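You operate a simulated robot arm through the tools that you are given. There is no shell and no other tool.

Carry out the task below with a simulated two-armed robot. There is one attempt and no reset: what you move stays moved.

TASK
Take the black housing out, wipe the grease from its nest with the yellow pad and clamp it in again.
Fine: the housing waits on the grey tray; the pad goes back where it lay. What is to be rubbed or washed off counts as gone when no trace of it is left.
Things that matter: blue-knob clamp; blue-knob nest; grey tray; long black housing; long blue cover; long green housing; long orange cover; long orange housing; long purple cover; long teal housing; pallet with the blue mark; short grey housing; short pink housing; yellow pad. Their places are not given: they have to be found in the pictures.

Only the result counts: the job must be done as asked and must still hold three seconds after the hand-in. Knocking over, shifting, dropping, spilling or breaking anything else fails it.

THE ROBOT
Two 7-joint arms with fingered hands on one trunk that stands fixed in place. Base frame: the origin is at the foot of the trunk, x ahead of it, y to its left, z up; the work surface is at about z = 0.86. Lengths are in m, angles in degrees, forces in N, time in s.
The left shoulder is at [0.08, 0.241, 1.367], the right one opposite. Each reaches about 1.128 m from its shoulder. Payload 4.9 kg a hand.
Tool frame (each hand has its own): the origin (TCP) lies between the finger pads and is the grasp point; the fingertips stand 0.032 m ahead of it; z points along the fingers, y is the line along which they close. The gripper opens to 0.2 m; its body begins 0.089 m behind the TCP. The gripper is a hand of 4 fingers: y runs from the thumb to the fingers, the wrist lies at [0, 0, -0.267] in the tool frame, and closing takes about 1.5 s.
Orientation is told as [roll, pitch, yaw] about the base's x, y, z axes, in that order, counted from this pose: with the fingers straight down and closing along the base's y, the tool's x points along the base's -x, its y along +y and its z along -z.

THE INTERFACE
- The arms move only by the tool send_rows. It takes "left_steps", "right_steps" or both (then of equal length, played together; a hand with none holds still); each is a list of rows, each a list of 6 numbers: the turn, a rotation vector about the tool's x, y, z in units of 5 degrees (1.0 is 5 degrees), then the shift along the tool's x, y, z in units of 50 mm (1.0 is 50 mm). In form: [[wx, wy, wz, dx, dy, dz], ...]. A call has 1 to 20 rows; each row shifts and turns the commanded pose from where the row before left it, along the tool's axes as they then stand. "left_grip" and "right_grip" are, for a hand that has rows, the opening in per cent of the stroke, from 0 (shut) to 100 (fully open), set as the call begins (left out, the last holds). A call with a number of a shift or a turn outside -1 to 1 is refused whole. A row lasts 0.2 s, in which the tool goes at most 0.05 m and 8.6 degrees; a call with a longer step from one row to the next is refused whole, and so is a gripper value outside its range. A pose out of reach is approached as far as the arm can. The call stops where the force on the tool passes 40 N (or 10 N more than at its start, if that is more) or the arm is blocked; 0.2 s more then pass. The fingers move at their own pace (about 0.072 m/s each) and stop on an object; they squeeze with about 33 N. The grip force told is the motor's: it shows also when the fingers shut on nothing. Time passes only in rows, and 0.2 s behind the last, so rows that do not move let the fingers close. It gives the time, the measured TCP pose, the force on the tool (base axes), the opening and the grip force at its end, in the units of the frame above (readings bear some noise), with the torque about the TCP (base axes, N m) and any sound that the robot's microphone picked up.
- Cameras (640 x 400 px; columns grow to the right, rows downward): "scene" is now at [0.1135, -0.0118, 1.5327]; the picture's right is [-0.15, -0.99, -0.00], its down [-0.65, 0.10, -0.75] and it looks along [0.75, -0.11, -0.66] (base axes); focal length 336 px, centre (320, 200). "left" rides on the left gripper at [-0.069, -0.069, -0.116] in its tool frame; the picture's right is [0.71, -0.71, 0.00], its down [0.54, 0.54, -0.64] and it looks along [0.45, 0.45, 0.77] (tool axes); focal length 226 px, centre (320, 200). "right" rides on the right gripper at [0.069, -0.069, -0.116] in its tool frame; the picture's right is [0.71, 0.71, 0.00], its down [-0.54, 0.54, -0.64] and it looks along [-0.45, 0.45, 0.77] (tool axes); focal length 226 px, centre (320, 200).
- capture(camera): a new picture of that camera. It takes no simulated time.
- raise_lower(by): slides the trunk up (or, below 0, down) by that many m; the arms and the scene camera ride with it, the base frame stays. It gives what a move gives, with no picture.
- move_fingers(finger1, finger2, finger3, thumb_bend, hand): sets how far each is bent, from 0 (flat) to 100 (curled in); at 30 the hand is open as for a grip, at 70 the pads meet at the TCP. One left out holds its place. A second passes; each finger stops where it meets its share of the squeeze, and holds until it gets a number again. A gripper value or a shape takes the hand back. It gives what a move gives, with no picture; readings hold the bend of each and the force on the fingers (four entries, about 0 where the hand has none), thumb and palm.
- hand_shape(shape, hand): the hand has 4 fingers and takes this shape, open, in about a second: jaw (thumb against the fingers, like two jaws); tri (thumb and two fingers); tip (a fingertip pinch); poke (one finger out to press); point (the index stretched); flat (the hand flat); cup (the hand cupped); fist (a fist). The gripper value then closes the fingers along that shape, each until it touches; the sizes above hold for jaw. It gives what a move gives, with no picture.
- aim_head(pan, tilt): turns the head with the scene camera to pan (to the left, within 86 degrees either way) and tilt (down, from -29 to 69), counted from straight ahead of the robot. It gives what a move gives.
- pixel_to_xyz(camera, pixels): for up to 12 pixels [column, row] of the newest picture of that camera ("zoom" is the newest enlarged one), the place [x, y, z] in the base frame of the surface seen there, good to about 0.002 m. It takes no simulated time.
- enlarge(camera, box): a new picture of the part [left, top, right, bottom] of that camera's present view, enlarged. It takes no simulated time.
- finish_job(): hands the job in; it is judged then, once.

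Open the grippers and draw the arms clear of the work before you hand the job in, unless the task says otherwise.

The tools are called as name(argument=value, ...) on one line, values as JSON. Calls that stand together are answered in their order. send_rows: Moves the arms, as the interface text tells. Its arguments: {"type":"object","properties":{"left_steps":{"type":"array","items":{"type":"array","items":{"type":"number"}}},"left_grip":{"type":"number"},"right_steps":{"type":"array","items":{"type":"array","items":{"type":"number"}}},"right_grip":{"type":"number"}},"required":[]} The other tools are called the same way: raise_lower (by) moves the trunk up or down; hand_shape (shape, hand) gives the hand a shape; move_fingers (finger1, finger2, finger3, thumb_bend, hand) moves the fingers one by one; aim_head (pan, tilt) turns the head that bears the scene camera; capture (camera) takes a picture; pixel_to_xyz (camera, pixels) gives the place of the surface under pixels of a picture; enlarge (camera, box) takes an enlarged picture of a part of a camera's view; finish_job () hands the job in.

At the start:

```text
time_s: 0.0
left_position: [0.7375, 0.0903, 1.1435]
left_orientation: [0.0, 0.1, -0.1]
left_wrist_force: [1.3, -0.2, 0.0]
left_wrist_torque: [-0.02, -0.01, -0.01]
left_finger_gap: 0.1999
left_grip_force: 0.1
left_shape: jaw
left_bend: [30.0, 30.0, 30.0, 30.0]
left_finger forces: [0.1, 0.0, 0.0, 0.1, 0.0, 0.1]
right_position: [0.6576, -0.4345, 1.1917]
right_orientation: [-0.1, 0.0, 0.0]
right_wrist_force: [0.6, -0.8, -0.7]
right_wrist_torque: [0.03, 0.0, 0.03]
right_finger_gap: 0.2001
right_grip_force: 0.1
right_shape: jaw
right_bend: [30.0, 30.0, 30.0, 30.0]
right_finger forces: [0.0, 0.0, 0.0, 0.0, 0.0, 0.0]
trunk travel left (down, up): [-0.275, 0.565]
head pan, tilt (commanded): [-8.4, 41.1]
```

scene: 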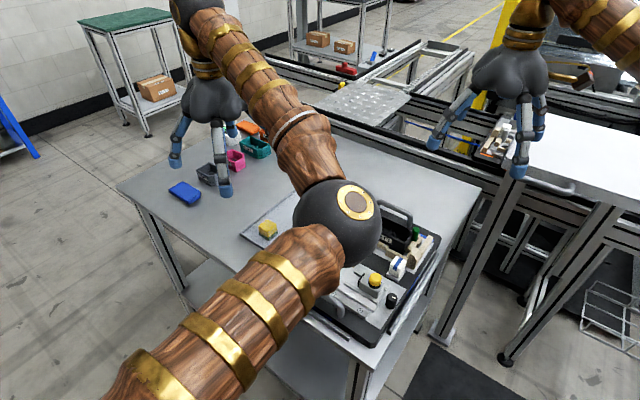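
right: 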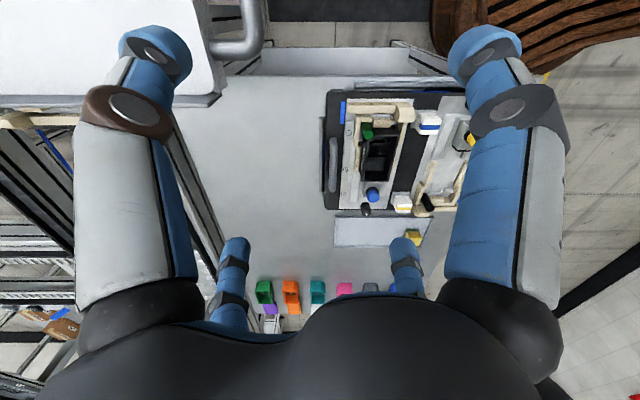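
left: 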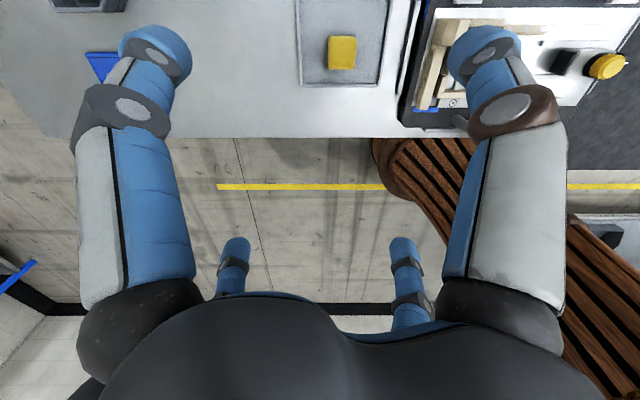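

The scene view is partly blocked by the left arm; the right hand's camera sees the fixture around (390,160). I enlarge parts of the right view and the scene view to read the layout.

enlarge(camera="right", box=[310, 80, 490, 250])

enlarge(camera="scene", box=[220, 180, 480, 360])

enlarge(camera="left", box=[280, 0, 640, 140])

```text
2.35 times, centred on (400, 165) of right
```

zoom: 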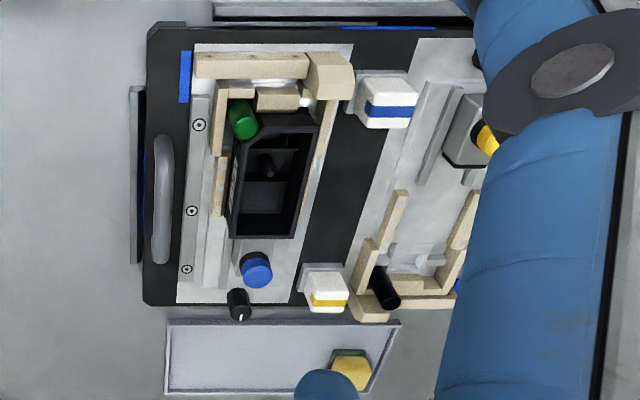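

```text
2.22 times, centred on (350, 270) of scene
```

zoom: 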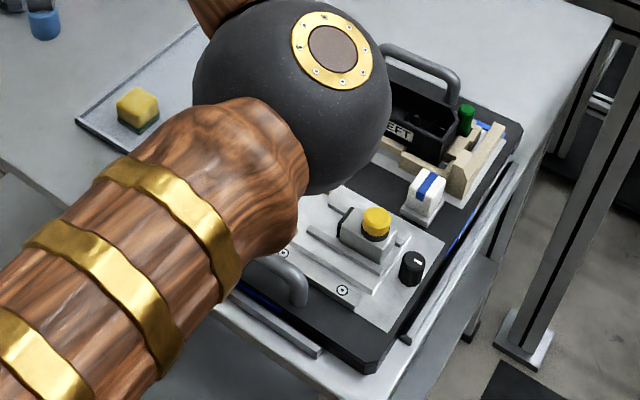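

```text
1.78 times, centred on (460, 70) of left
```

zoom: 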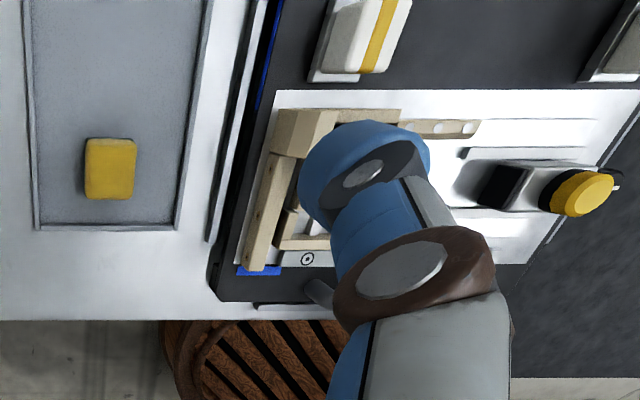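

The left arm's elbow hides the fixture from the scene camera. I draw the left hand up, back and to the left to clear the view.

send_rows(left_steps=[[0, 0, 0, 0.4, 0.8, -0.3], [0, 0, 0, 0.4, 0.8, -0.3], [0, 0, 0, 0.4, 0.8, -0.3], [0, 0, 0, 0.4, 0.8, -0.3], [0, 0, 0, 0.4, 0.8, -0.3], [0, 0, 0, 0.4, 0.8, -0.3], [0, 0, 0, 0.4, 0.8, -0.3], [0, 0, 0, 0.4, 0.8, -0.3]])

capture(camera="scene")

```text
time_s: 1.8
left_position: [0.5784, 0.4136, 1.2642]
left_orientation: [-0.1, 0.0, -0.2]
left_wrist_force: [0.8, 1.1, 0.0]
left_wrist_torque: [-0.08, 0.02, 0.02]
left_finger_gap: 0.2001
left_grip_force: 0.0
left_shape: jaw
left_bend: [30.0, 30.0, 30.0, 30.0]
left_finger forces: [0.0, 0.0, 0.0, 0.1, 0.1, 0.1]
right_position: [0.6572, -0.4332, 1.192]
right_orientation: [0.0, 0.0, 0.0]
right_wrist_force: [-0.4, 0.4, 0.7]
right_wrist_torque: [-0.02, -0.06, 0.02]
right_finger_gap: 0.1997
right_grip_force: 0.1
right_shape: jaw
right_bend: [30.0, 30.0, 30.0, 30.0]
right_finger forces: [0.0, 0.1, 0.0, 0.1, 0.0, 0.0]
trunk travel left (down, up): [-0.275, 0.565]
head pan, tilt (commanded): [-8.4, 41.1]
```

```text
taken
```

scene: 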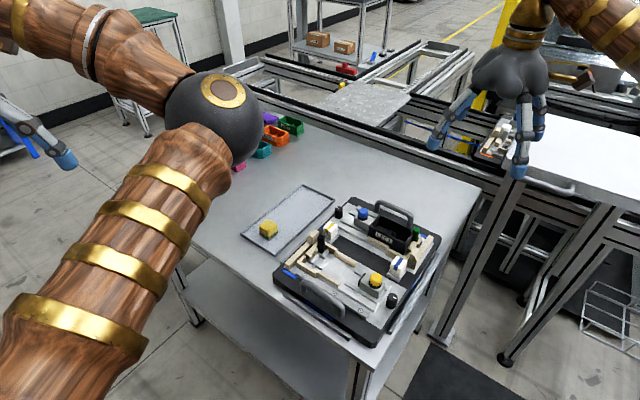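

The fixture is now visible at about (360,265) and the tray at (290,218). I enlarge both and the row of parts at (270,135).

enlarge(camera="scene", box=[270, 190, 450, 350])

enlarge(camera="scene", box=[350, 195, 440, 275])

enlarge(camera="scene", box=[220, 90, 360, 260])

```text
2.50 times, centred on (360, 270) of scene
```

zoom: 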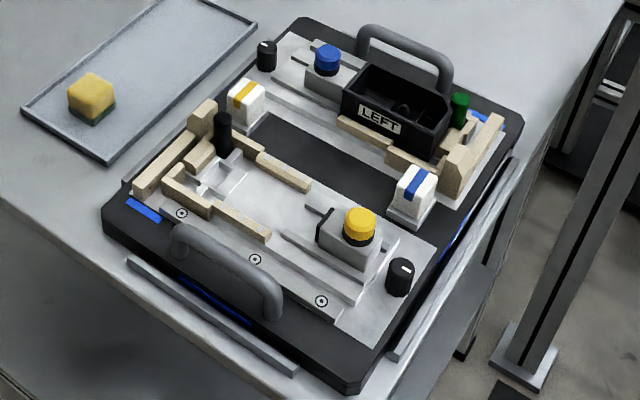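

```text
5.00 times, centred on (395, 235) of scene
```

zoom: 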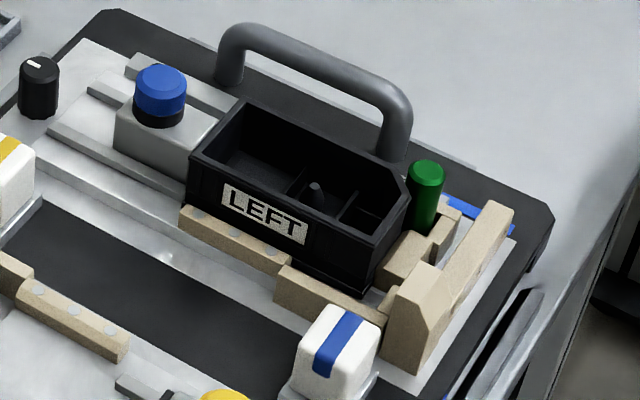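

```text
2.35 times, centred on (290, 175) of scene
```

zoom: 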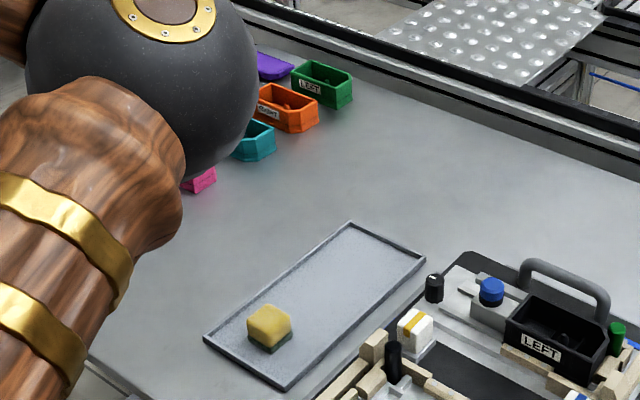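

I look more closely at the blue-knob side and sample positions of its features.

enlarge(camera="scene", box=[350, 195, 440, 275])

pixel_to_xyz(camera="zoom", pixels=[[40, 65], [160, 75], [160, 140], [240, 105], [405, 185], [365, 250], [195, 155], [265, 215], [425, 170], [420, 280], [500, 215], [345, 330]])

pixel_to_xyz(camera="zoom", pixels=[[230, 60], [400, 110], [315, 60], [60, 230], [150, 280], [300, 230], [110, 95], [60, 130], [270, 175], [315, 190], [100, 320], [520, 250]])

```text
5.00 times, centred on (395, 235) of scene
```

zoom: 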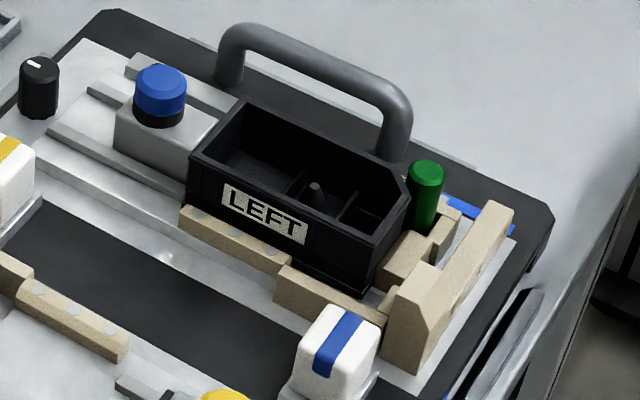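

```text
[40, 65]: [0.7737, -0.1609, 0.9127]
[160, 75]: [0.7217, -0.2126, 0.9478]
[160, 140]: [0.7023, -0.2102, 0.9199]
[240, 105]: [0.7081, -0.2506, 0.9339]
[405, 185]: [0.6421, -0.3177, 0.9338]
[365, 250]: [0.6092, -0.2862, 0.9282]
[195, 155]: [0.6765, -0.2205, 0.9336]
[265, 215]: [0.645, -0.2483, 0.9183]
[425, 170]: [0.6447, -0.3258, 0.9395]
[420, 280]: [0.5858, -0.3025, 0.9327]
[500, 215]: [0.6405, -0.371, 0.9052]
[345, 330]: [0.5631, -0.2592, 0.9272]
```

```text
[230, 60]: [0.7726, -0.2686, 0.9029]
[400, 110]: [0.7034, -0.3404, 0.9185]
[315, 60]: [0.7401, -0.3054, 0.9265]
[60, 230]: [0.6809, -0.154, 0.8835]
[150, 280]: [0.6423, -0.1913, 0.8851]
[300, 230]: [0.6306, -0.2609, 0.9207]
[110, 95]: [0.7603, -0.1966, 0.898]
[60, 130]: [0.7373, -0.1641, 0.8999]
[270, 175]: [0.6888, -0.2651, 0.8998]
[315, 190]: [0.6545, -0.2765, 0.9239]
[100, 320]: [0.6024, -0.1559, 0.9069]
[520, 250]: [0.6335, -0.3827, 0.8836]
```

The housing is about 94 x 44 mm, turned 45° about z, with its top at z≈0.934. Before planning grips I look at the right hand's finger layout.

enlarge(camera="scene", box=[410, 20, 590, 190])

hand_shape(shape="tip", hand="right")

capture(camera="right")

enlarge(camera="scene", box=[410, 20, 590, 190])

```text
2.35 times, centred on (500, 105) of scene
```

zoom: 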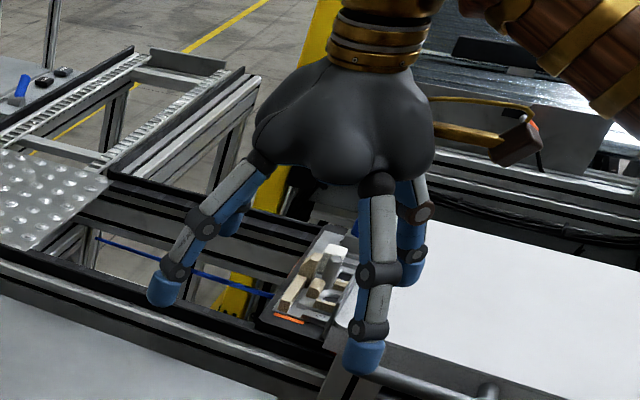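

```text
time_s: 2.7
left_position: [0.5791, 0.411, 1.2656]
left_orientation: [0.0, 0.1, -0.1]
left_wrist_force: [0.0, -0.7, -0.1]
left_wrist_torque: [-0.04, 0.0, 0.01]
left_finger_gap: 0.2001
left_grip_force: 0.0
left_shape: jaw
left_bend: [30.0, 30.0, 30.0, 30.0]
left_finger forces: [0.0, 0.0, 0.0, 0.0, 0.1, 0.0]
right_position: [0.6577, -0.4343, 1.1921]
right_orientation: [0.0, 0.0, 0.1]
right_wrist_force: [-0.8, 0.2, -0.3]
right_wrist_torque: [0.0, 0.0, 0.0]
right_finger_gap: 0.1998
right_grip_force: 0.1
right_shape: tip
right_bend: [16.0, 30.0, 16.0, 30.0]
right_finger forces: [0.1, 0.0, 0.0, 0.0, 0.0, 0.1]
trunk travel left (down, up): [-0.275, 0.565]
head pan, tilt (commanded): [-8.4, 41.1]
```

```text
taken
```

right: 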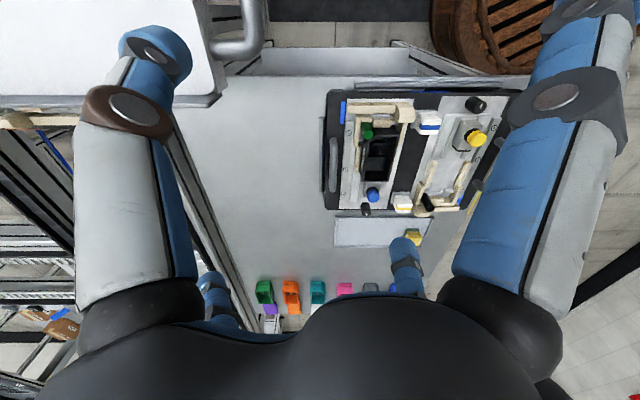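

```text
2.35 times, centred on (500, 105) of scene
```

zoom: 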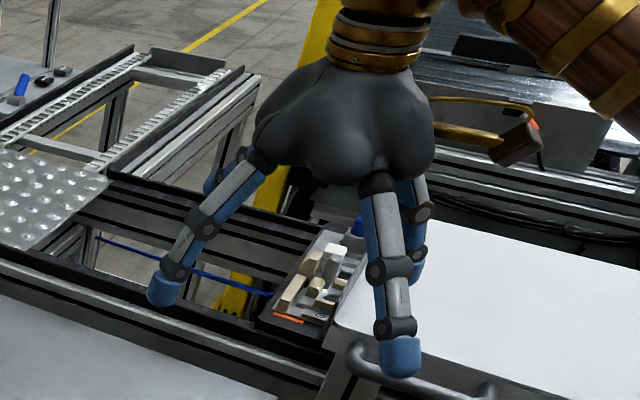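

The hand's thumb and finger2 oppose along y, with fingers 1 and 3 along ±x; "tip" makes it a two-finger pinch. I lower the right hand to bring its camera to about 0.25 m from the blue-knob clamp.

send_rows(right_steps=[[0, 0, 0, 0.056, 0.592, 0.632], [0, 0, 0, 0.056, 0.592, 0.632], [0, 0, 0, 0.056, 0.592, 0.632], [0, 0, 0, 0.056, 0.592, 0.632], [0, 0, 0, 0.056, 0.592, 0.632], [0, 0, 0, 0, 0, 0]])

capture(camera="right")

capture(camera="scene")

```text
time_s: 4.1
left_position: [0.5784, 0.4101, 1.2647]
left_orientation: [0.0, -0.1, -0.2]
left_wrist_force: [-0.3, -0.6, -0.1]
left_wrist_torque: [0.02, 0.0, 0.02]
left_finger_gap: 0.2
left_grip_force: 0.1
left_shape: jaw
left_bend: [30.0, 30.0, 30.0, 30.0]
left_finger forces: [0.0, 0.0, 0.0, 0.0, 0.1, 0.2]
right_position: [0.6418, -0.2878, 1.0337]
right_orientation: [0.1, -0.1, 0.0]
right_wrist_force: [-0.5, 0.2, 0.5]
right_wrist_torque: [0.01, -0.01, 0.0]
right_finger_gap: 0.1997
right_grip_force: 0.0
right_shape: tip
right_bend: [16.0, 30.0, 16.0, 30.0]
right_finger forces: [0.0, 0.0, 0.0, 0.1, 0.0, 0.1]
trunk travel left (down, up): [-0.275, 0.565]
head pan, tilt (commanded): [-8.4, 41.1]
```

```text
taken
```

right: 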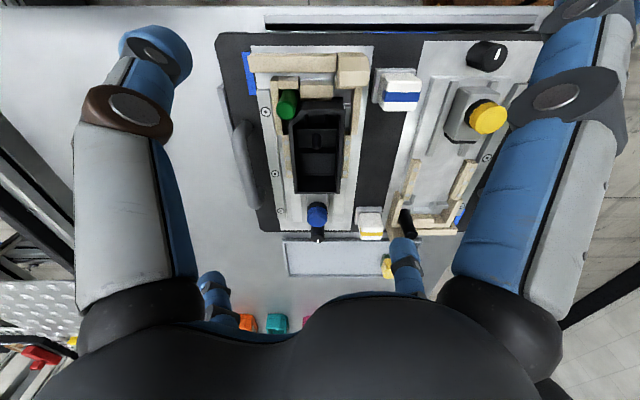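

```text
taken
```

scene: 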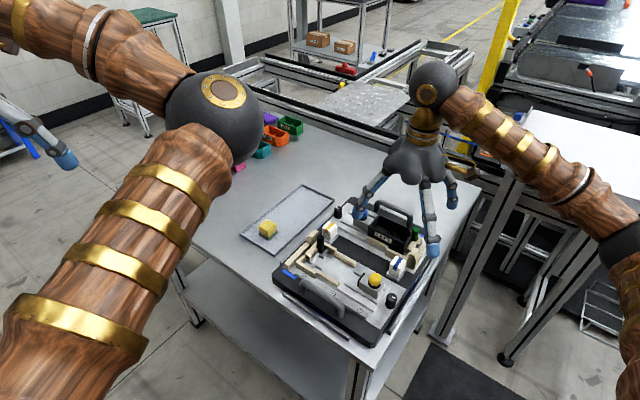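

The fixture is now in good view of the right camera; I enlarge the blue-knob side (around 310,150) and the yellow side for comparison.

enlarge(camera="right", box=[220, 30, 400, 250])

enlarge(camera="right", box=[360, 30, 540, 250])

enlarge(camera="right", box=[270, 180, 360, 250])

```text
1.82 times, centred on (310, 140) of right
```

zoom: 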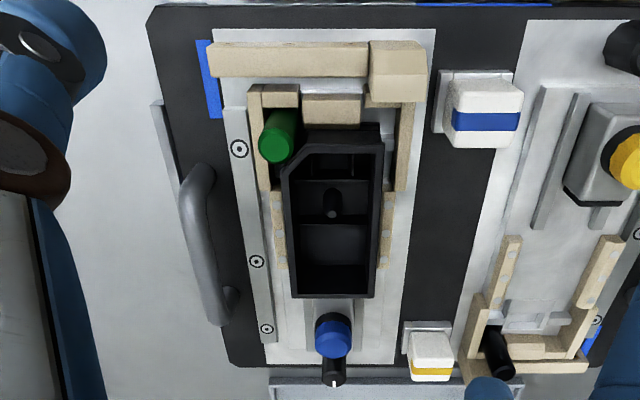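

```text
1.82 times, centred on (450, 140) of right
```

zoom: 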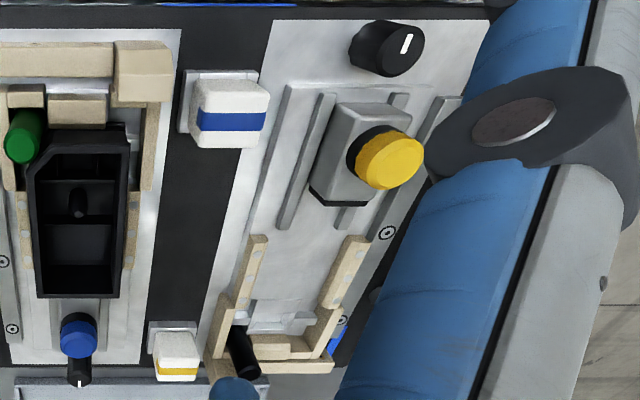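

```text
5.71 times, centred on (315, 215) of right
```

zoom: 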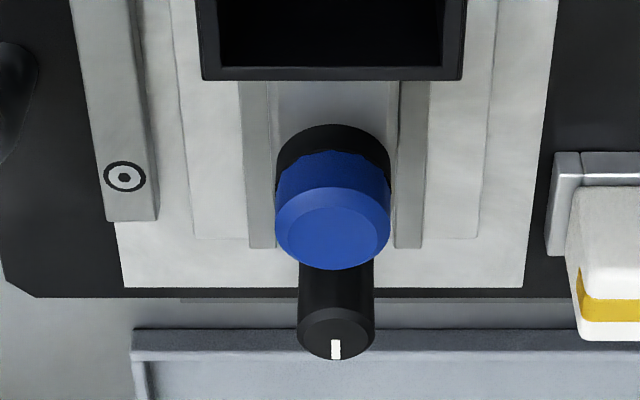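

The yellow clamp stands drawn back from its empty nest while the blue one bears on the housing. I compare knob heights and slider places with the scene camera.

enlarge(camera="scene", box=[340, 250, 420, 320])

pixel_to_xyz(camera="zoom", pixels=[[320, 200], [280, 190], [250, 180], [300, 240], [400, 260], [450, 230], [380, 330], [200, 200], [150, 180], [220, 260]])

enlarge(camera="scene", box=[340, 190, 400, 240])

```text
5.71 times, centred on (380, 285) of scene
```

zoom: 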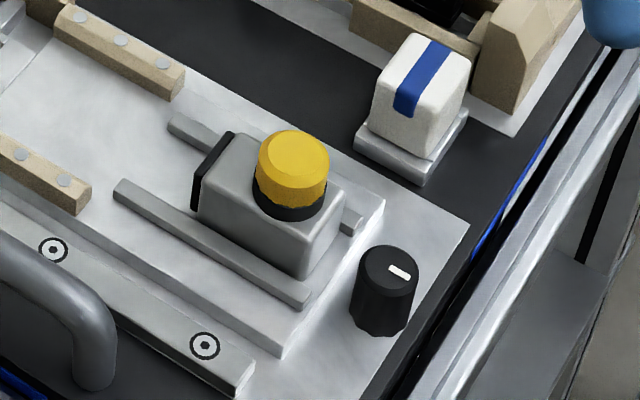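

```text
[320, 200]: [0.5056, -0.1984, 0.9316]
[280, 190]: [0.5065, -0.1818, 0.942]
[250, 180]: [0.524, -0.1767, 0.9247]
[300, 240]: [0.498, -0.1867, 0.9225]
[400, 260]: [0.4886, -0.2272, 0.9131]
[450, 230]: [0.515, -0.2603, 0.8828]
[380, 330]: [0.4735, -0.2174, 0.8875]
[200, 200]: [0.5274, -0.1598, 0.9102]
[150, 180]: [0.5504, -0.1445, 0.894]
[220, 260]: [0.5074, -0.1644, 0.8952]
```

```text
8.00 times, centred on (370, 215) of scene
```

zoom: 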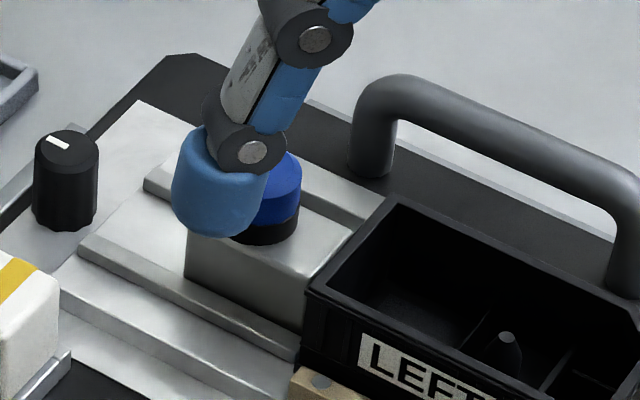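

I read the spread fingers' tip heights from the scene picture to know how much room fingers 1 and 3 need.

enlarge(camera="scene", box=[340, 110, 480, 270])

pixel_to_xyz(camera="scene", pixels=[[361, 212], [433, 254], [452, 205], [433, 240], [375, 185], [425, 185]])

```text
2.50 times, centred on (410, 190) of scene
```

zoom: 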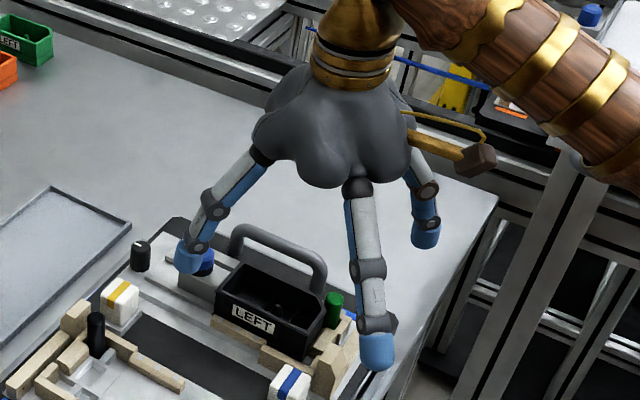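

```text
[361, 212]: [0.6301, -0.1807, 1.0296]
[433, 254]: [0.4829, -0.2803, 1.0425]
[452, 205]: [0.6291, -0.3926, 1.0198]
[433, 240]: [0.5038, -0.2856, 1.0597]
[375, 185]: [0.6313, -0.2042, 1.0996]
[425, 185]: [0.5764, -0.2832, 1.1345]
```

Finger 1/3 tips sit about 0.16 m out and slightly above TCP height, so they clear the fixture in a pinch. I test the tip pinch closing in free air to see where the tips meet.

send_rows(right_steps=[[0, 0, 0, 0, 0, 0], [0, 0, 0, 0, 0, 0], [0, 0, 0, 0, 0, 0], [0, 0, 0, 0, 0, 0], [0, 0, 0, 0, 0, 0], [0, 0, 0, 0, 0, 0], [0, 0, 0, 0, 0, 0], [0, 0, 0, 0, 0, 0]], right_grip=0)

capture(camera="right")

enlarge(camera="scene", box=[340, 110, 480, 270])

```text
time_s: 5.9
left_position: [0.5784, 0.4119, 1.2648]
left_orientation: [0.0, 0.2, 0.0]
left_wrist_force: [-0.1, 0.1, -0.1]
left_wrist_torque: [0.02, 0.01, 0.02]
left_finger_gap: 0.2002
left_grip_force: 0.1
left_shape: jaw
left_bend: [30.0, 30.0, 30.0, 30.0]
left_finger forces: [0.0, 0.1, 0.0, 0.1, 0.0, 0.0]
right_position: [0.6415, -0.2879, 1.0335]
right_orientation: [0.0, -0.1, 0.1]
right_wrist_force: [-0.5, 0.7, -0.2]
right_wrist_torque: [-0.01, -0.02, -0.01]
right_finger_gap: 0.0001
right_grip_force: 27.2
right_shape: tip
right_bend: [20.0, 70.0, 20.0, 70.0]
right_finger forces: [0.0, 0.0, 0.0, 0.0, 0.1, 0.1]
trunk travel left (down, up): [-0.275, 0.565]
head pan, tilt (commanded): [-8.4, 41.1]
```

```text
taken
```

right: 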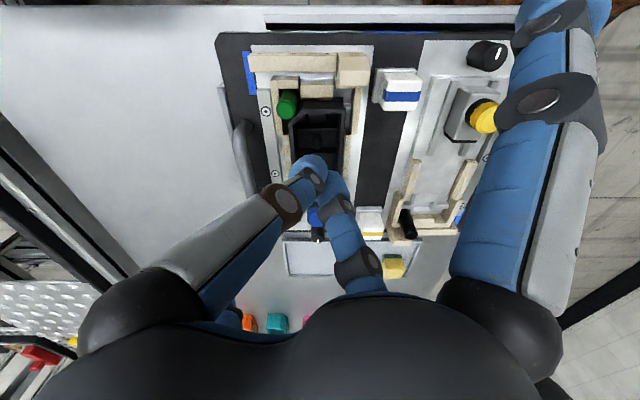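

```text
2.50 times, centred on (410, 190) of scene
```

zoom: 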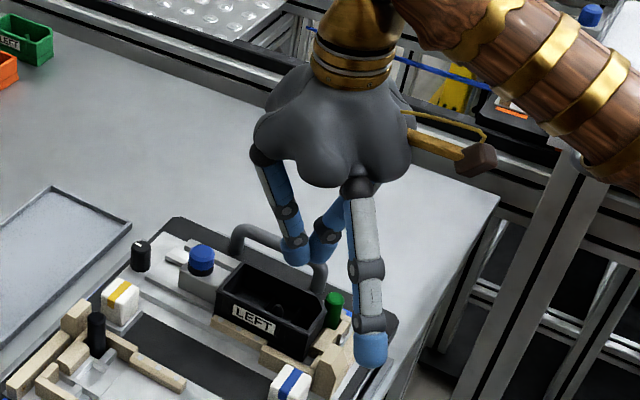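

The pinch closes cleanly with fingers 1/3 staying spread. I read how far the closed tips reach below the TCP.

pixel_to_xyz(camera="zoom", pixels=[[296, 262], [296, 255], [322, 258], [290, 245], [372, 360], [372, 345]])

enlarge(camera="scene", box=[360, 170, 420, 230])

enlarge(camera="right", box=[220, 30, 420, 250])

```text
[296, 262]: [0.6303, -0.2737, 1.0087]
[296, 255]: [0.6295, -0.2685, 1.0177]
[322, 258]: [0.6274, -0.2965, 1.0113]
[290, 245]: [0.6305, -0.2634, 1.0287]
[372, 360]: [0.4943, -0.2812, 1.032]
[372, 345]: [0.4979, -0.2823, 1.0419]
```

```text
6.67 times, centred on (390, 200) of scene
```

zoom: 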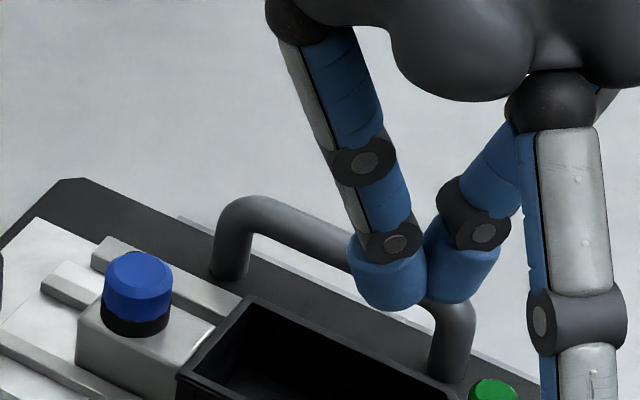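

```text
1.82 times, centred on (320, 140) of right
```

zoom: 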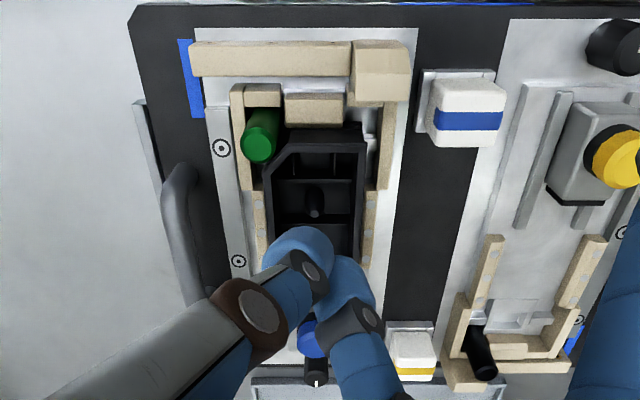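

I now measure the knob, the nest strips and the surroundings precisely in the scene view.

enlarge(camera="scene", box=[360, 195, 400, 225])

pixel_to_xyz(camera="zoom", pixels=[[230, 200], [330, 200], [275, 175], [275, 230], [275, 200], [275, 300], [240, 320], [320, 320], [250, 370], [370, 350], [480, 380], [160, 220]])

```text
13.33 times, centred on (380, 210) of scene
```

zoom: 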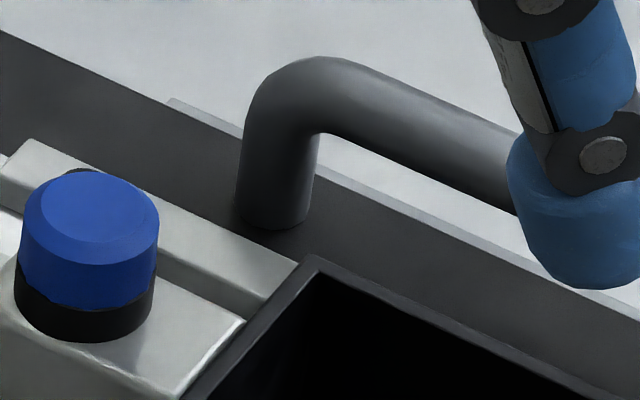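

```text
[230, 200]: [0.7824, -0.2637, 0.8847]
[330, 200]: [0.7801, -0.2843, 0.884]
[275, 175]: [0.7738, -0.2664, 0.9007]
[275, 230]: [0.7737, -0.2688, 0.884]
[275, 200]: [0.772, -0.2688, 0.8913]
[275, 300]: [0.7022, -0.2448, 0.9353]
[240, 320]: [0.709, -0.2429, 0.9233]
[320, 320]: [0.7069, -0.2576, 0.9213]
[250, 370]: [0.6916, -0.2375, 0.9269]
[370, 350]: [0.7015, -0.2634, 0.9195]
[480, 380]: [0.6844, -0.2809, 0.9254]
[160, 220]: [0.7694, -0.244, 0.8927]
```

pixel_to_xyz(camera="zoom", pixels=[[45, 215], [155, 215], [95, 180], [95, 260], [98, 215], [85, 320], [25, 300], [150, 300], [60, 375], [200, 330], [280, 80], [420, 110]])

enlarge(camera="scene", box=[360, 210, 450, 275])

pixel_to_xyz(camera="zoom", pixels=[[130, 150], [210, 185], [235, 230], [310, 270], [330, 215], [330, 200], [345, 250], [365, 175], [380, 230], [410, 130], [300, 145], [160, 175]])

```text
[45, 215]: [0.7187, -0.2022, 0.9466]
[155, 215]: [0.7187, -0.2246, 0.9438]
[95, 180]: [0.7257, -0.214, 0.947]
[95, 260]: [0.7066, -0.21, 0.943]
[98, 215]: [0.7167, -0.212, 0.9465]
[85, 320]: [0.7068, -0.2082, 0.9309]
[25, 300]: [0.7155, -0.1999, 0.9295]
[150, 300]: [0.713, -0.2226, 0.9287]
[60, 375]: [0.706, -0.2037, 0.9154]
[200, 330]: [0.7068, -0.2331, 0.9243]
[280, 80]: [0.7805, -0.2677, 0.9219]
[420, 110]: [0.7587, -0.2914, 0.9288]
```

```text
6.15 times, centred on (405, 242) of scene
```

zoom: 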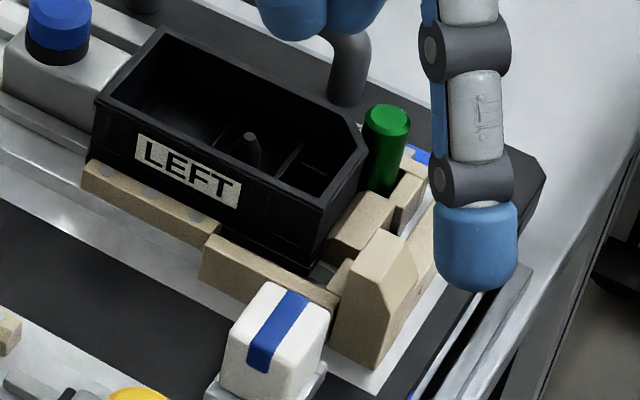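

```text
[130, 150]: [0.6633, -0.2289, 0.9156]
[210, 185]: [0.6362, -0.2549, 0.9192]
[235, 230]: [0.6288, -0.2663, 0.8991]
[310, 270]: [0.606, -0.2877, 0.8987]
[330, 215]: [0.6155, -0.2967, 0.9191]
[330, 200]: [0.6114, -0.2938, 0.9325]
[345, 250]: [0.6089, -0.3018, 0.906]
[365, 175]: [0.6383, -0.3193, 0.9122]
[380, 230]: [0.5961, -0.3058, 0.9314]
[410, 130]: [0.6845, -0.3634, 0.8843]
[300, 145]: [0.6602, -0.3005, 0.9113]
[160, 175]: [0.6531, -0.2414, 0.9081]
```

pixel_to_xyz(camera="zoom", pixels=[[105, 172], [140, 188], [190, 212], [110, 195], [180, 230], [240, 250], [300, 280], [260, 285], [360, 215], [400, 195], [395, 265], [405, 150]])

enlarge(camera="right", box=[260, 60, 360, 200])

pixel_to_xyz(camera="zoom", pixels=[[170, 230], [195, 270], [165, 180], [480, 240], [445, 290], [478, 170], [300, 120], [330, 40], [230, 170], [350, 220], [290, 260], [235, 110]])

```text
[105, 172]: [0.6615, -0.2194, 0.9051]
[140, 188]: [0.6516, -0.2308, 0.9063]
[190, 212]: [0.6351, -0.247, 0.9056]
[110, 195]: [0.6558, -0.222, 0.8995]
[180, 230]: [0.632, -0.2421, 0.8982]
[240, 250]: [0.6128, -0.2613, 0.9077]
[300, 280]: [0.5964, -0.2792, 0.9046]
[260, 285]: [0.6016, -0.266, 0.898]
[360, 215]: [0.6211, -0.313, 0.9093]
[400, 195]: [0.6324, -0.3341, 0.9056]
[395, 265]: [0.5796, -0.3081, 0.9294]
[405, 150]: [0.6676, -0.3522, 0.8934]
```

```text
2.86 times, centred on (310, 130) of right
```

zoom: 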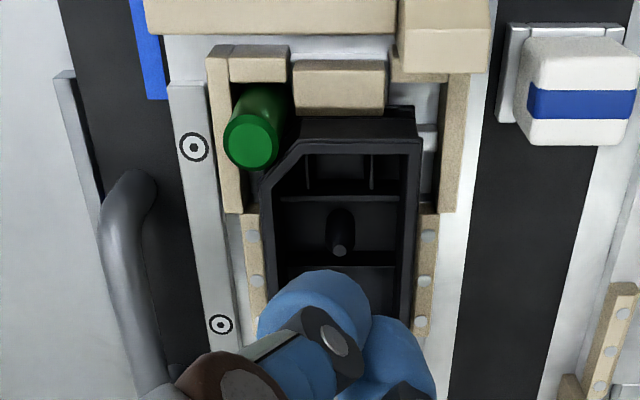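

```text
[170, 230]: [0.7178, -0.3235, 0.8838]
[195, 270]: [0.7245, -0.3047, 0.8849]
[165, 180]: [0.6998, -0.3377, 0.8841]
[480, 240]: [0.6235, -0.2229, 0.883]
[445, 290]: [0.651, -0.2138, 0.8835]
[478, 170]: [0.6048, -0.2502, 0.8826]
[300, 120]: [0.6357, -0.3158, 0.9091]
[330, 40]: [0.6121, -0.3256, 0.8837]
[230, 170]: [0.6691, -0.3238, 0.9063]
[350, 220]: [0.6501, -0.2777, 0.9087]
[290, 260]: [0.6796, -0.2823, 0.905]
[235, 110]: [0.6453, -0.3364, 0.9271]
```

Strip tops are at z≈0.9055 and the housing top at ≈0.9345, so about 29 mm of the housing is free to grip; the blue knob is centred near (0.7155,-0.2125), top 0.947. I turn the right hand by +45° yaw with the pinch opened to 30 %, staying at this height.

send_rows(right_steps=[[0, 0, -1, 0, 0, 0], [0, 0, -1, 0, 0, 0], [0, 0, -1, 0, 0, 0], [0, 0, -1, 0, 0, 0], [0, 0, -1, 0, 0, 0], [0, 0, -1, 0, 0, 0], [0, 0, -1, 0, 0, 0], [0, 0, -1, 0, 0, 0], [0, 0, -1, 0, 0, 0], [0, 0, 0, -0.7, 0, 0], [0, 0, 0, -0.7, 0, 0], [0, 0, 0, -0.7, 0, 0], [0, 0, 0, 0, 0, 0]], right_grip=30)

capture(camera="right")

enlarge(camera="scene", box=[310, 110, 450, 250])

```text
time_s: 8.7
left_position: [0.5783, 0.4109, 1.2649]
left_orientation: [0.0, 0.0, -0.1]
left_wrist_force: [-0.1, -1.6, 0.7]
left_wrist_torque: [0.04, -0.02, 0.01]
left_finger_gap: 0.1996
left_grip_force: 0.0
left_shape: jaw
left_bend: [30.0, 30.0, 30.0, 30.0]
left_finger forces: [0.0, 0.0, 0.0, 0.1, 0.1, 0.1]
right_position: [0.7176, -0.214, 1.0337]
right_orientation: [0.1, 0.0, 45.0]
right_wrist_force: [-0.4, 0.1, -0.6]
right_wrist_torque: [0.01, -0.03, 0.01]
right_finger_gap: 0.0599
right_grip_force: 0.1
right_shape: tip
right_bend: [16.0, 48.0, 16.0, 47.0]
right_finger forces: [0.0, 0.0, 0.0, 0.1, 0.0, 0.0]
trunk travel left (down, up): [-0.275, 0.565]
head pan, tilt (commanded): [-8.4, 41.1]
```

```text
taken
```

right: 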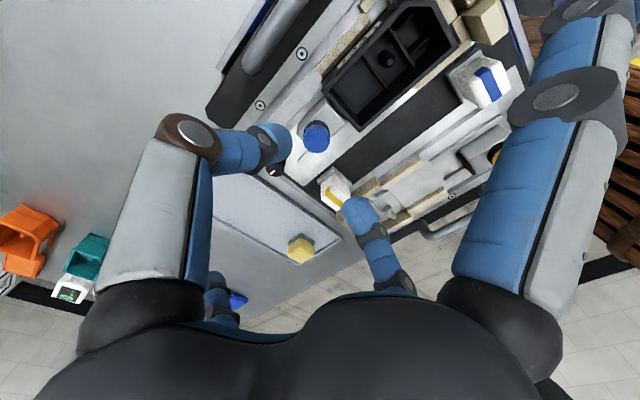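

```text
2.86 times, centred on (380, 180) of scene
```

zoom: 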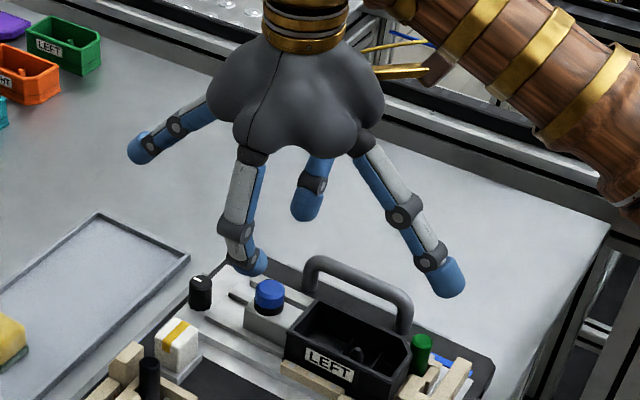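

The hand is over the knob (seen at (316,137) in the right view). I verify the knob's location through this camera as well.

enlarge(camera="right", box=[270, 100, 370, 180])

pixel_to_xyz(camera="right", pixels=[[316, 143], [308, 143], [325, 143], [316, 149], [316, 135], [316, 128], [340, 120], [350, 103], [330, 95]])

```text
5.00 times, centred on (320, 140) of right
```

zoom: 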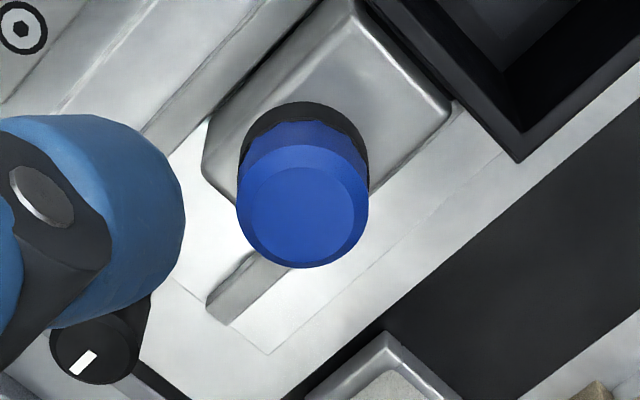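

```text
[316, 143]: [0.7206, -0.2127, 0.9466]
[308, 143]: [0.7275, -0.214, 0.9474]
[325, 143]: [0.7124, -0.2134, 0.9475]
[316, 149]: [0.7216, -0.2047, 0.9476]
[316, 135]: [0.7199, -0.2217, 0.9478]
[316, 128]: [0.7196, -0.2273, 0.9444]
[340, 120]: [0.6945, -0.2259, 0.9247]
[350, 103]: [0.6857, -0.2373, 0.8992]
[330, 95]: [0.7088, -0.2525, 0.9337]
```

TCP (0.7176,-0.214) already matches the knob centre (~0.7185,-0.213). I descend 74 mm to bring the fingertips beside the knob, stopping at z≈0.96.

send_rows(right_steps=[[0, 0, 0, 0, 0, 0.5], [0, 0, 0, 0, 0, 0.5], [0, 0, 0, 0, 0, 0.46], [0, 0, 0, 0, 0, 0]])

enlarge(camera="right", box=[220, 60, 420, 240])

enlarge(camera="scene", box=[330, 150, 430, 260])

```text
time_s: 9.7
left_position: [0.5793, 0.4123, 1.2645]
left_orientation: [0.0, 0.1, 0.1]
left_wrist_force: [0.5, -0.5, 0.1]
left_wrist_torque: [-0.04, 0.0, 0.02]
left_finger_gap: 0.2
left_grip_force: 0.1
left_shape: jaw
left_bend: [30.0, 30.0, 30.0, 30.0]
left_finger forces: [0.0, 0.0, 0.0, 0.1, 0.1, 0.0]
right_position: [0.7155, -0.2131, 0.962]
right_orientation: [0.0, 0.0, 45.0]
right_wrist_force: [-0.4, -0.2, -0.2]
right_wrist_torque: [-0.01, -0.02, -0.01]
right_finger_gap: 0.0598
right_grip_force: 0.0
right_shape: tip
right_bend: [16.0, 48.0, 16.0, 47.0]
right_finger forces: [0.0, 0.1, 0.1, 0.0, 0.1, 0.0]
trunk travel left (down, up): [-0.275, 0.565]
head pan, tilt (commanded): [-8.4, 41.1]
```

```text
2.22 times, centred on (320, 150) of right
```

zoom: 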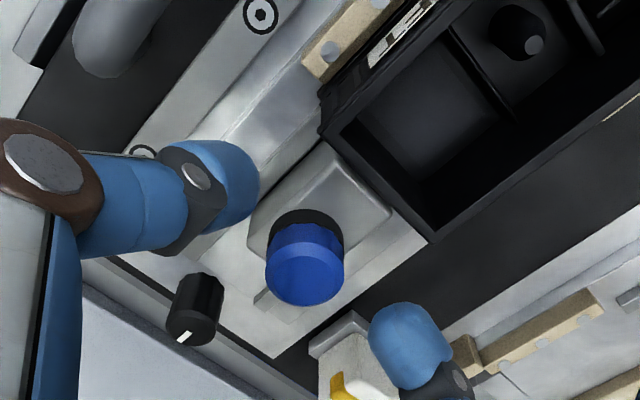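

```text
3.64 times, centred on (380, 205) of scene
```

zoom: 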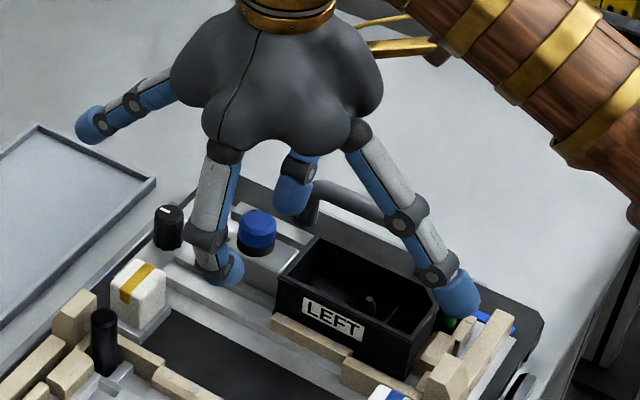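

The fingertips straddle the blue knob with the spread fingers clear above the housing and dial. I close the pinch on the knob.

send_rows(right_steps=[[0, 0, 0, 0, 0, 0], [0, 0, 0, 0, 0, 0], [0, 0, 0, 0, 0, 0], [0, 0, 0, 0, 0, 0], [0, 0, 0, 0, 0, 0], [0, 0, 0, 0, 0, 0]], right_grip=0)

enlarge(camera="right", box=[220, 60, 420, 240])

enlarge(camera="scene", box=[330, 150, 430, 260])

```text
time_s: 11.1
left_position: [0.5802, 0.4113, 1.2636]
left_orientation: [-0.1, 0.1, 0.0]
left_wrist_force: [-0.4, -0.1, 0.0]
left_wrist_torque: [0.0, 0.03, -0.01]
left_finger_gap: 0.1997
left_grip_force: 0.1
left_shape: jaw
left_bend: [30.0, 30.0, 30.0, 30.0]
left_finger forces: [0.0, 0.0, 0.0, 0.1, 0.0, 0.0]
right_position: [0.7159, -0.213, 0.9618]
right_orientation: [0.0, 0.0, 45.0]
right_wrist_force: [-2.4, -1.9, 1.0]
right_wrist_torque: [-0.04, 0.04, -0.04]
right_finger_gap: 0.02
right_grip_force: 33.1
right_shape: tip
right_bend: [29.0, 74.0, 29.0, 59.0]
right_finger forces: [0.1, 27.0, 0.0, 0.0, 28.1, 0.0]
trunk travel left (down, up): [-0.275, 0.565]
head pan, tilt (commanded): [-8.4, 41.1]
```

```text
2.22 times, centred on (320, 150) of right
```

zoom: 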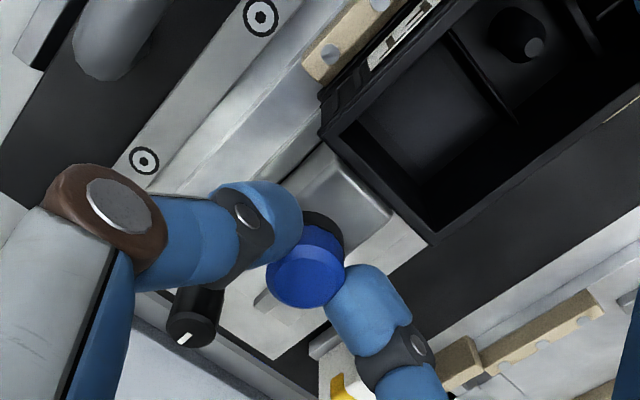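

```text
3.64 times, centred on (380, 205) of scene
```

zoom: 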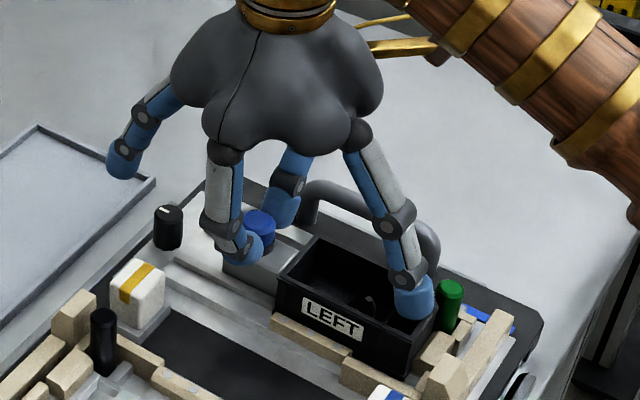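

The pinch holds the knob with about 27 N, though fingers 1/3 have followed to bend 29 and hang low over the housing. I lift fingers 1 and 3 while keeping thumb and finger2 squeezing.

move_fingers(hand="right", finger1=5, finger2=80, finger3=5, thumb_bend=75)

enlarge(camera="scene", box=[330, 150, 430, 260])

enlarge(camera="right", box=[220, 60, 420, 240])

```text
time_s: 12.1
left_position: [0.5794, 0.4099, 1.2659]
left_orientation: [0.0, 0.1, -0.2]
left_wrist_force: [0.1, -0.8, -0.3]
left_wrist_torque: [0.0, 0.01, 0.0]
left_finger_gap: 0.1999
left_grip_force: 0.0
left_shape: jaw
left_bend: [30.0, 30.0, 30.0, 30.0]
left_finger forces: [0.0, 0.1, 0.1, 0.0, 0.0, 0.0]
right_position: [0.7164, -0.214, 0.9619]
right_orientation: [0.0, -0.2, 44.9]
right_wrist_force: [12.1, -12.2, 14.1]
right_wrist_torque: [-0.51, -0.49, -0.05]
right_finger_gap: 0.1275
right_grip_force: 18.4
right_shape: fingers
right_bend: [6.0, 64.0, 6.0, 66.0]
right_finger forces: [0.0, 9.9, 0.0, 0.1, 26.1, 0.1]
trunk travel left (down, up): [-0.275, 0.565]
head pan, tilt (commanded): [-8.4, 41.1]
```

```text
3.64 times, centred on (380, 205) of scene
```

zoom: 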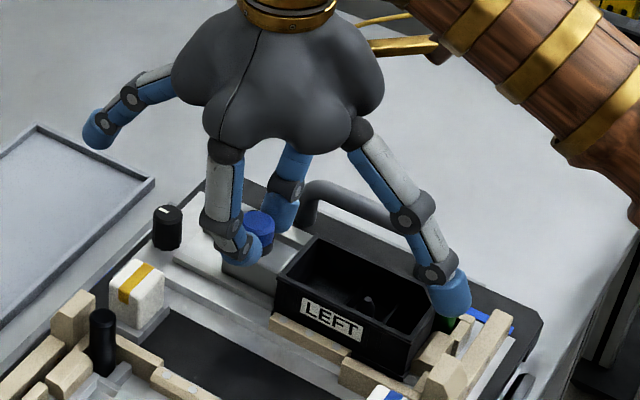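

```text
2.22 times, centred on (320, 150) of right
```

zoom: 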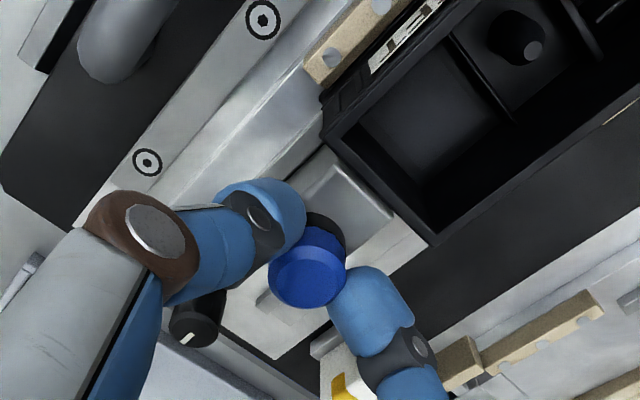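

Thumb and finger2 are now unbalanced (26 vs 10 N, 17 N side load on the hand). I ease the thumb back to even out the squeeze.

move_fingers(hand="right", finger2=85, thumb_bend=61)

```text
time_s: 13.1
left_position: [0.5786, 0.4118, 1.2649]
left_orientation: [0.0, 0.0, 0.0]
left_wrist_force: [0.2, -0.7, 0.0]
left_wrist_torque: [-0.03, -0.02, 0.0]
left_finger_gap: 0.2
left_grip_force: 0.2
left_shape: jaw
left_bend: [30.0, 30.0, 30.0, 30.0]
left_finger forces: [0.1, 0.0, 0.0, 0.0, 0.0, 0.1]
right_position: [0.7148, -0.2108, 0.9615]
right_orientation: [-0.1, 0.0, 45.1]
right_wrist_force: [-9.7, 7.8, -5.4]
right_wrist_torque: [0.15, 0.16, -0.03]
right_finger_gap: 0.1299
right_grip_force: 6.0
right_shape: fingers
right_bend: [6.0, 67.0, 6.0, 61.0]
right_finger forces: [0.0, 11.5, 0.1, 0.1, 0.0, 0.0]
trunk travel left (down, up): [-0.275, 0.565]
head pan, tilt (commanded): [-8.4, 41.1]
```

A single finger's share is only ~11 N in finger mode, so the shape grip is better. I return to the tip-shape grip with a gripper value of 0.

send_rows(right_steps=[[0, 0, 0, 0, 0, 0], [0, 0, 0, 0, 0, 0], [0, 0, 0, 0, 0, 0], [0, 0, 0, 0, 0, 0], [0, 0, 0, 0, 0, 0]], right_grip=0)

enlarge(camera="scene", box=[330, 150, 430, 260])

```text
time_s: 14.3
left_position: [0.5798, 0.4109, 1.2652]
left_orientation: [0.1, 0.1, -0.1]
left_wrist_force: [-0.1, 0.3, -0.1]
left_wrist_torque: [-0.01, -0.01, 0.0]
left_finger_gap: 0.1998
left_grip_force: 0.1
left_shape: jaw
left_bend: [30.0, 30.0, 30.0, 30.0]
left_finger forces: [0.0, 0.0, 0.0, 0.0, 0.0, 0.0]
right_position: [0.7156, -0.2148, 0.9616]
right_orientation: [0.0, 0.0, 44.8]
right_wrist_force: [6.4, -9.8, 2.1]
right_wrist_torque: [-0.34, -0.24, -0.09]
right_finger_gap: 0.0043
right_grip_force: 32.9
right_shape: tip
right_bend: [29.0, 66.0, 29.0, 66.0]
right_finger forces: [0.0, 30.6, 0.0, 0.1, 42.2, 0.1]
trunk travel left (down, up): [-0.275, 0.565]
head pan, tilt (commanded): [-8.4, 41.1]
```

```text
3.64 times, centred on (380, 205) of scene
```

zoom: 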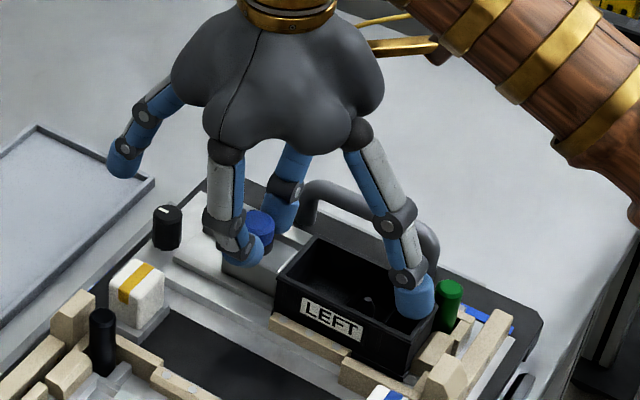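

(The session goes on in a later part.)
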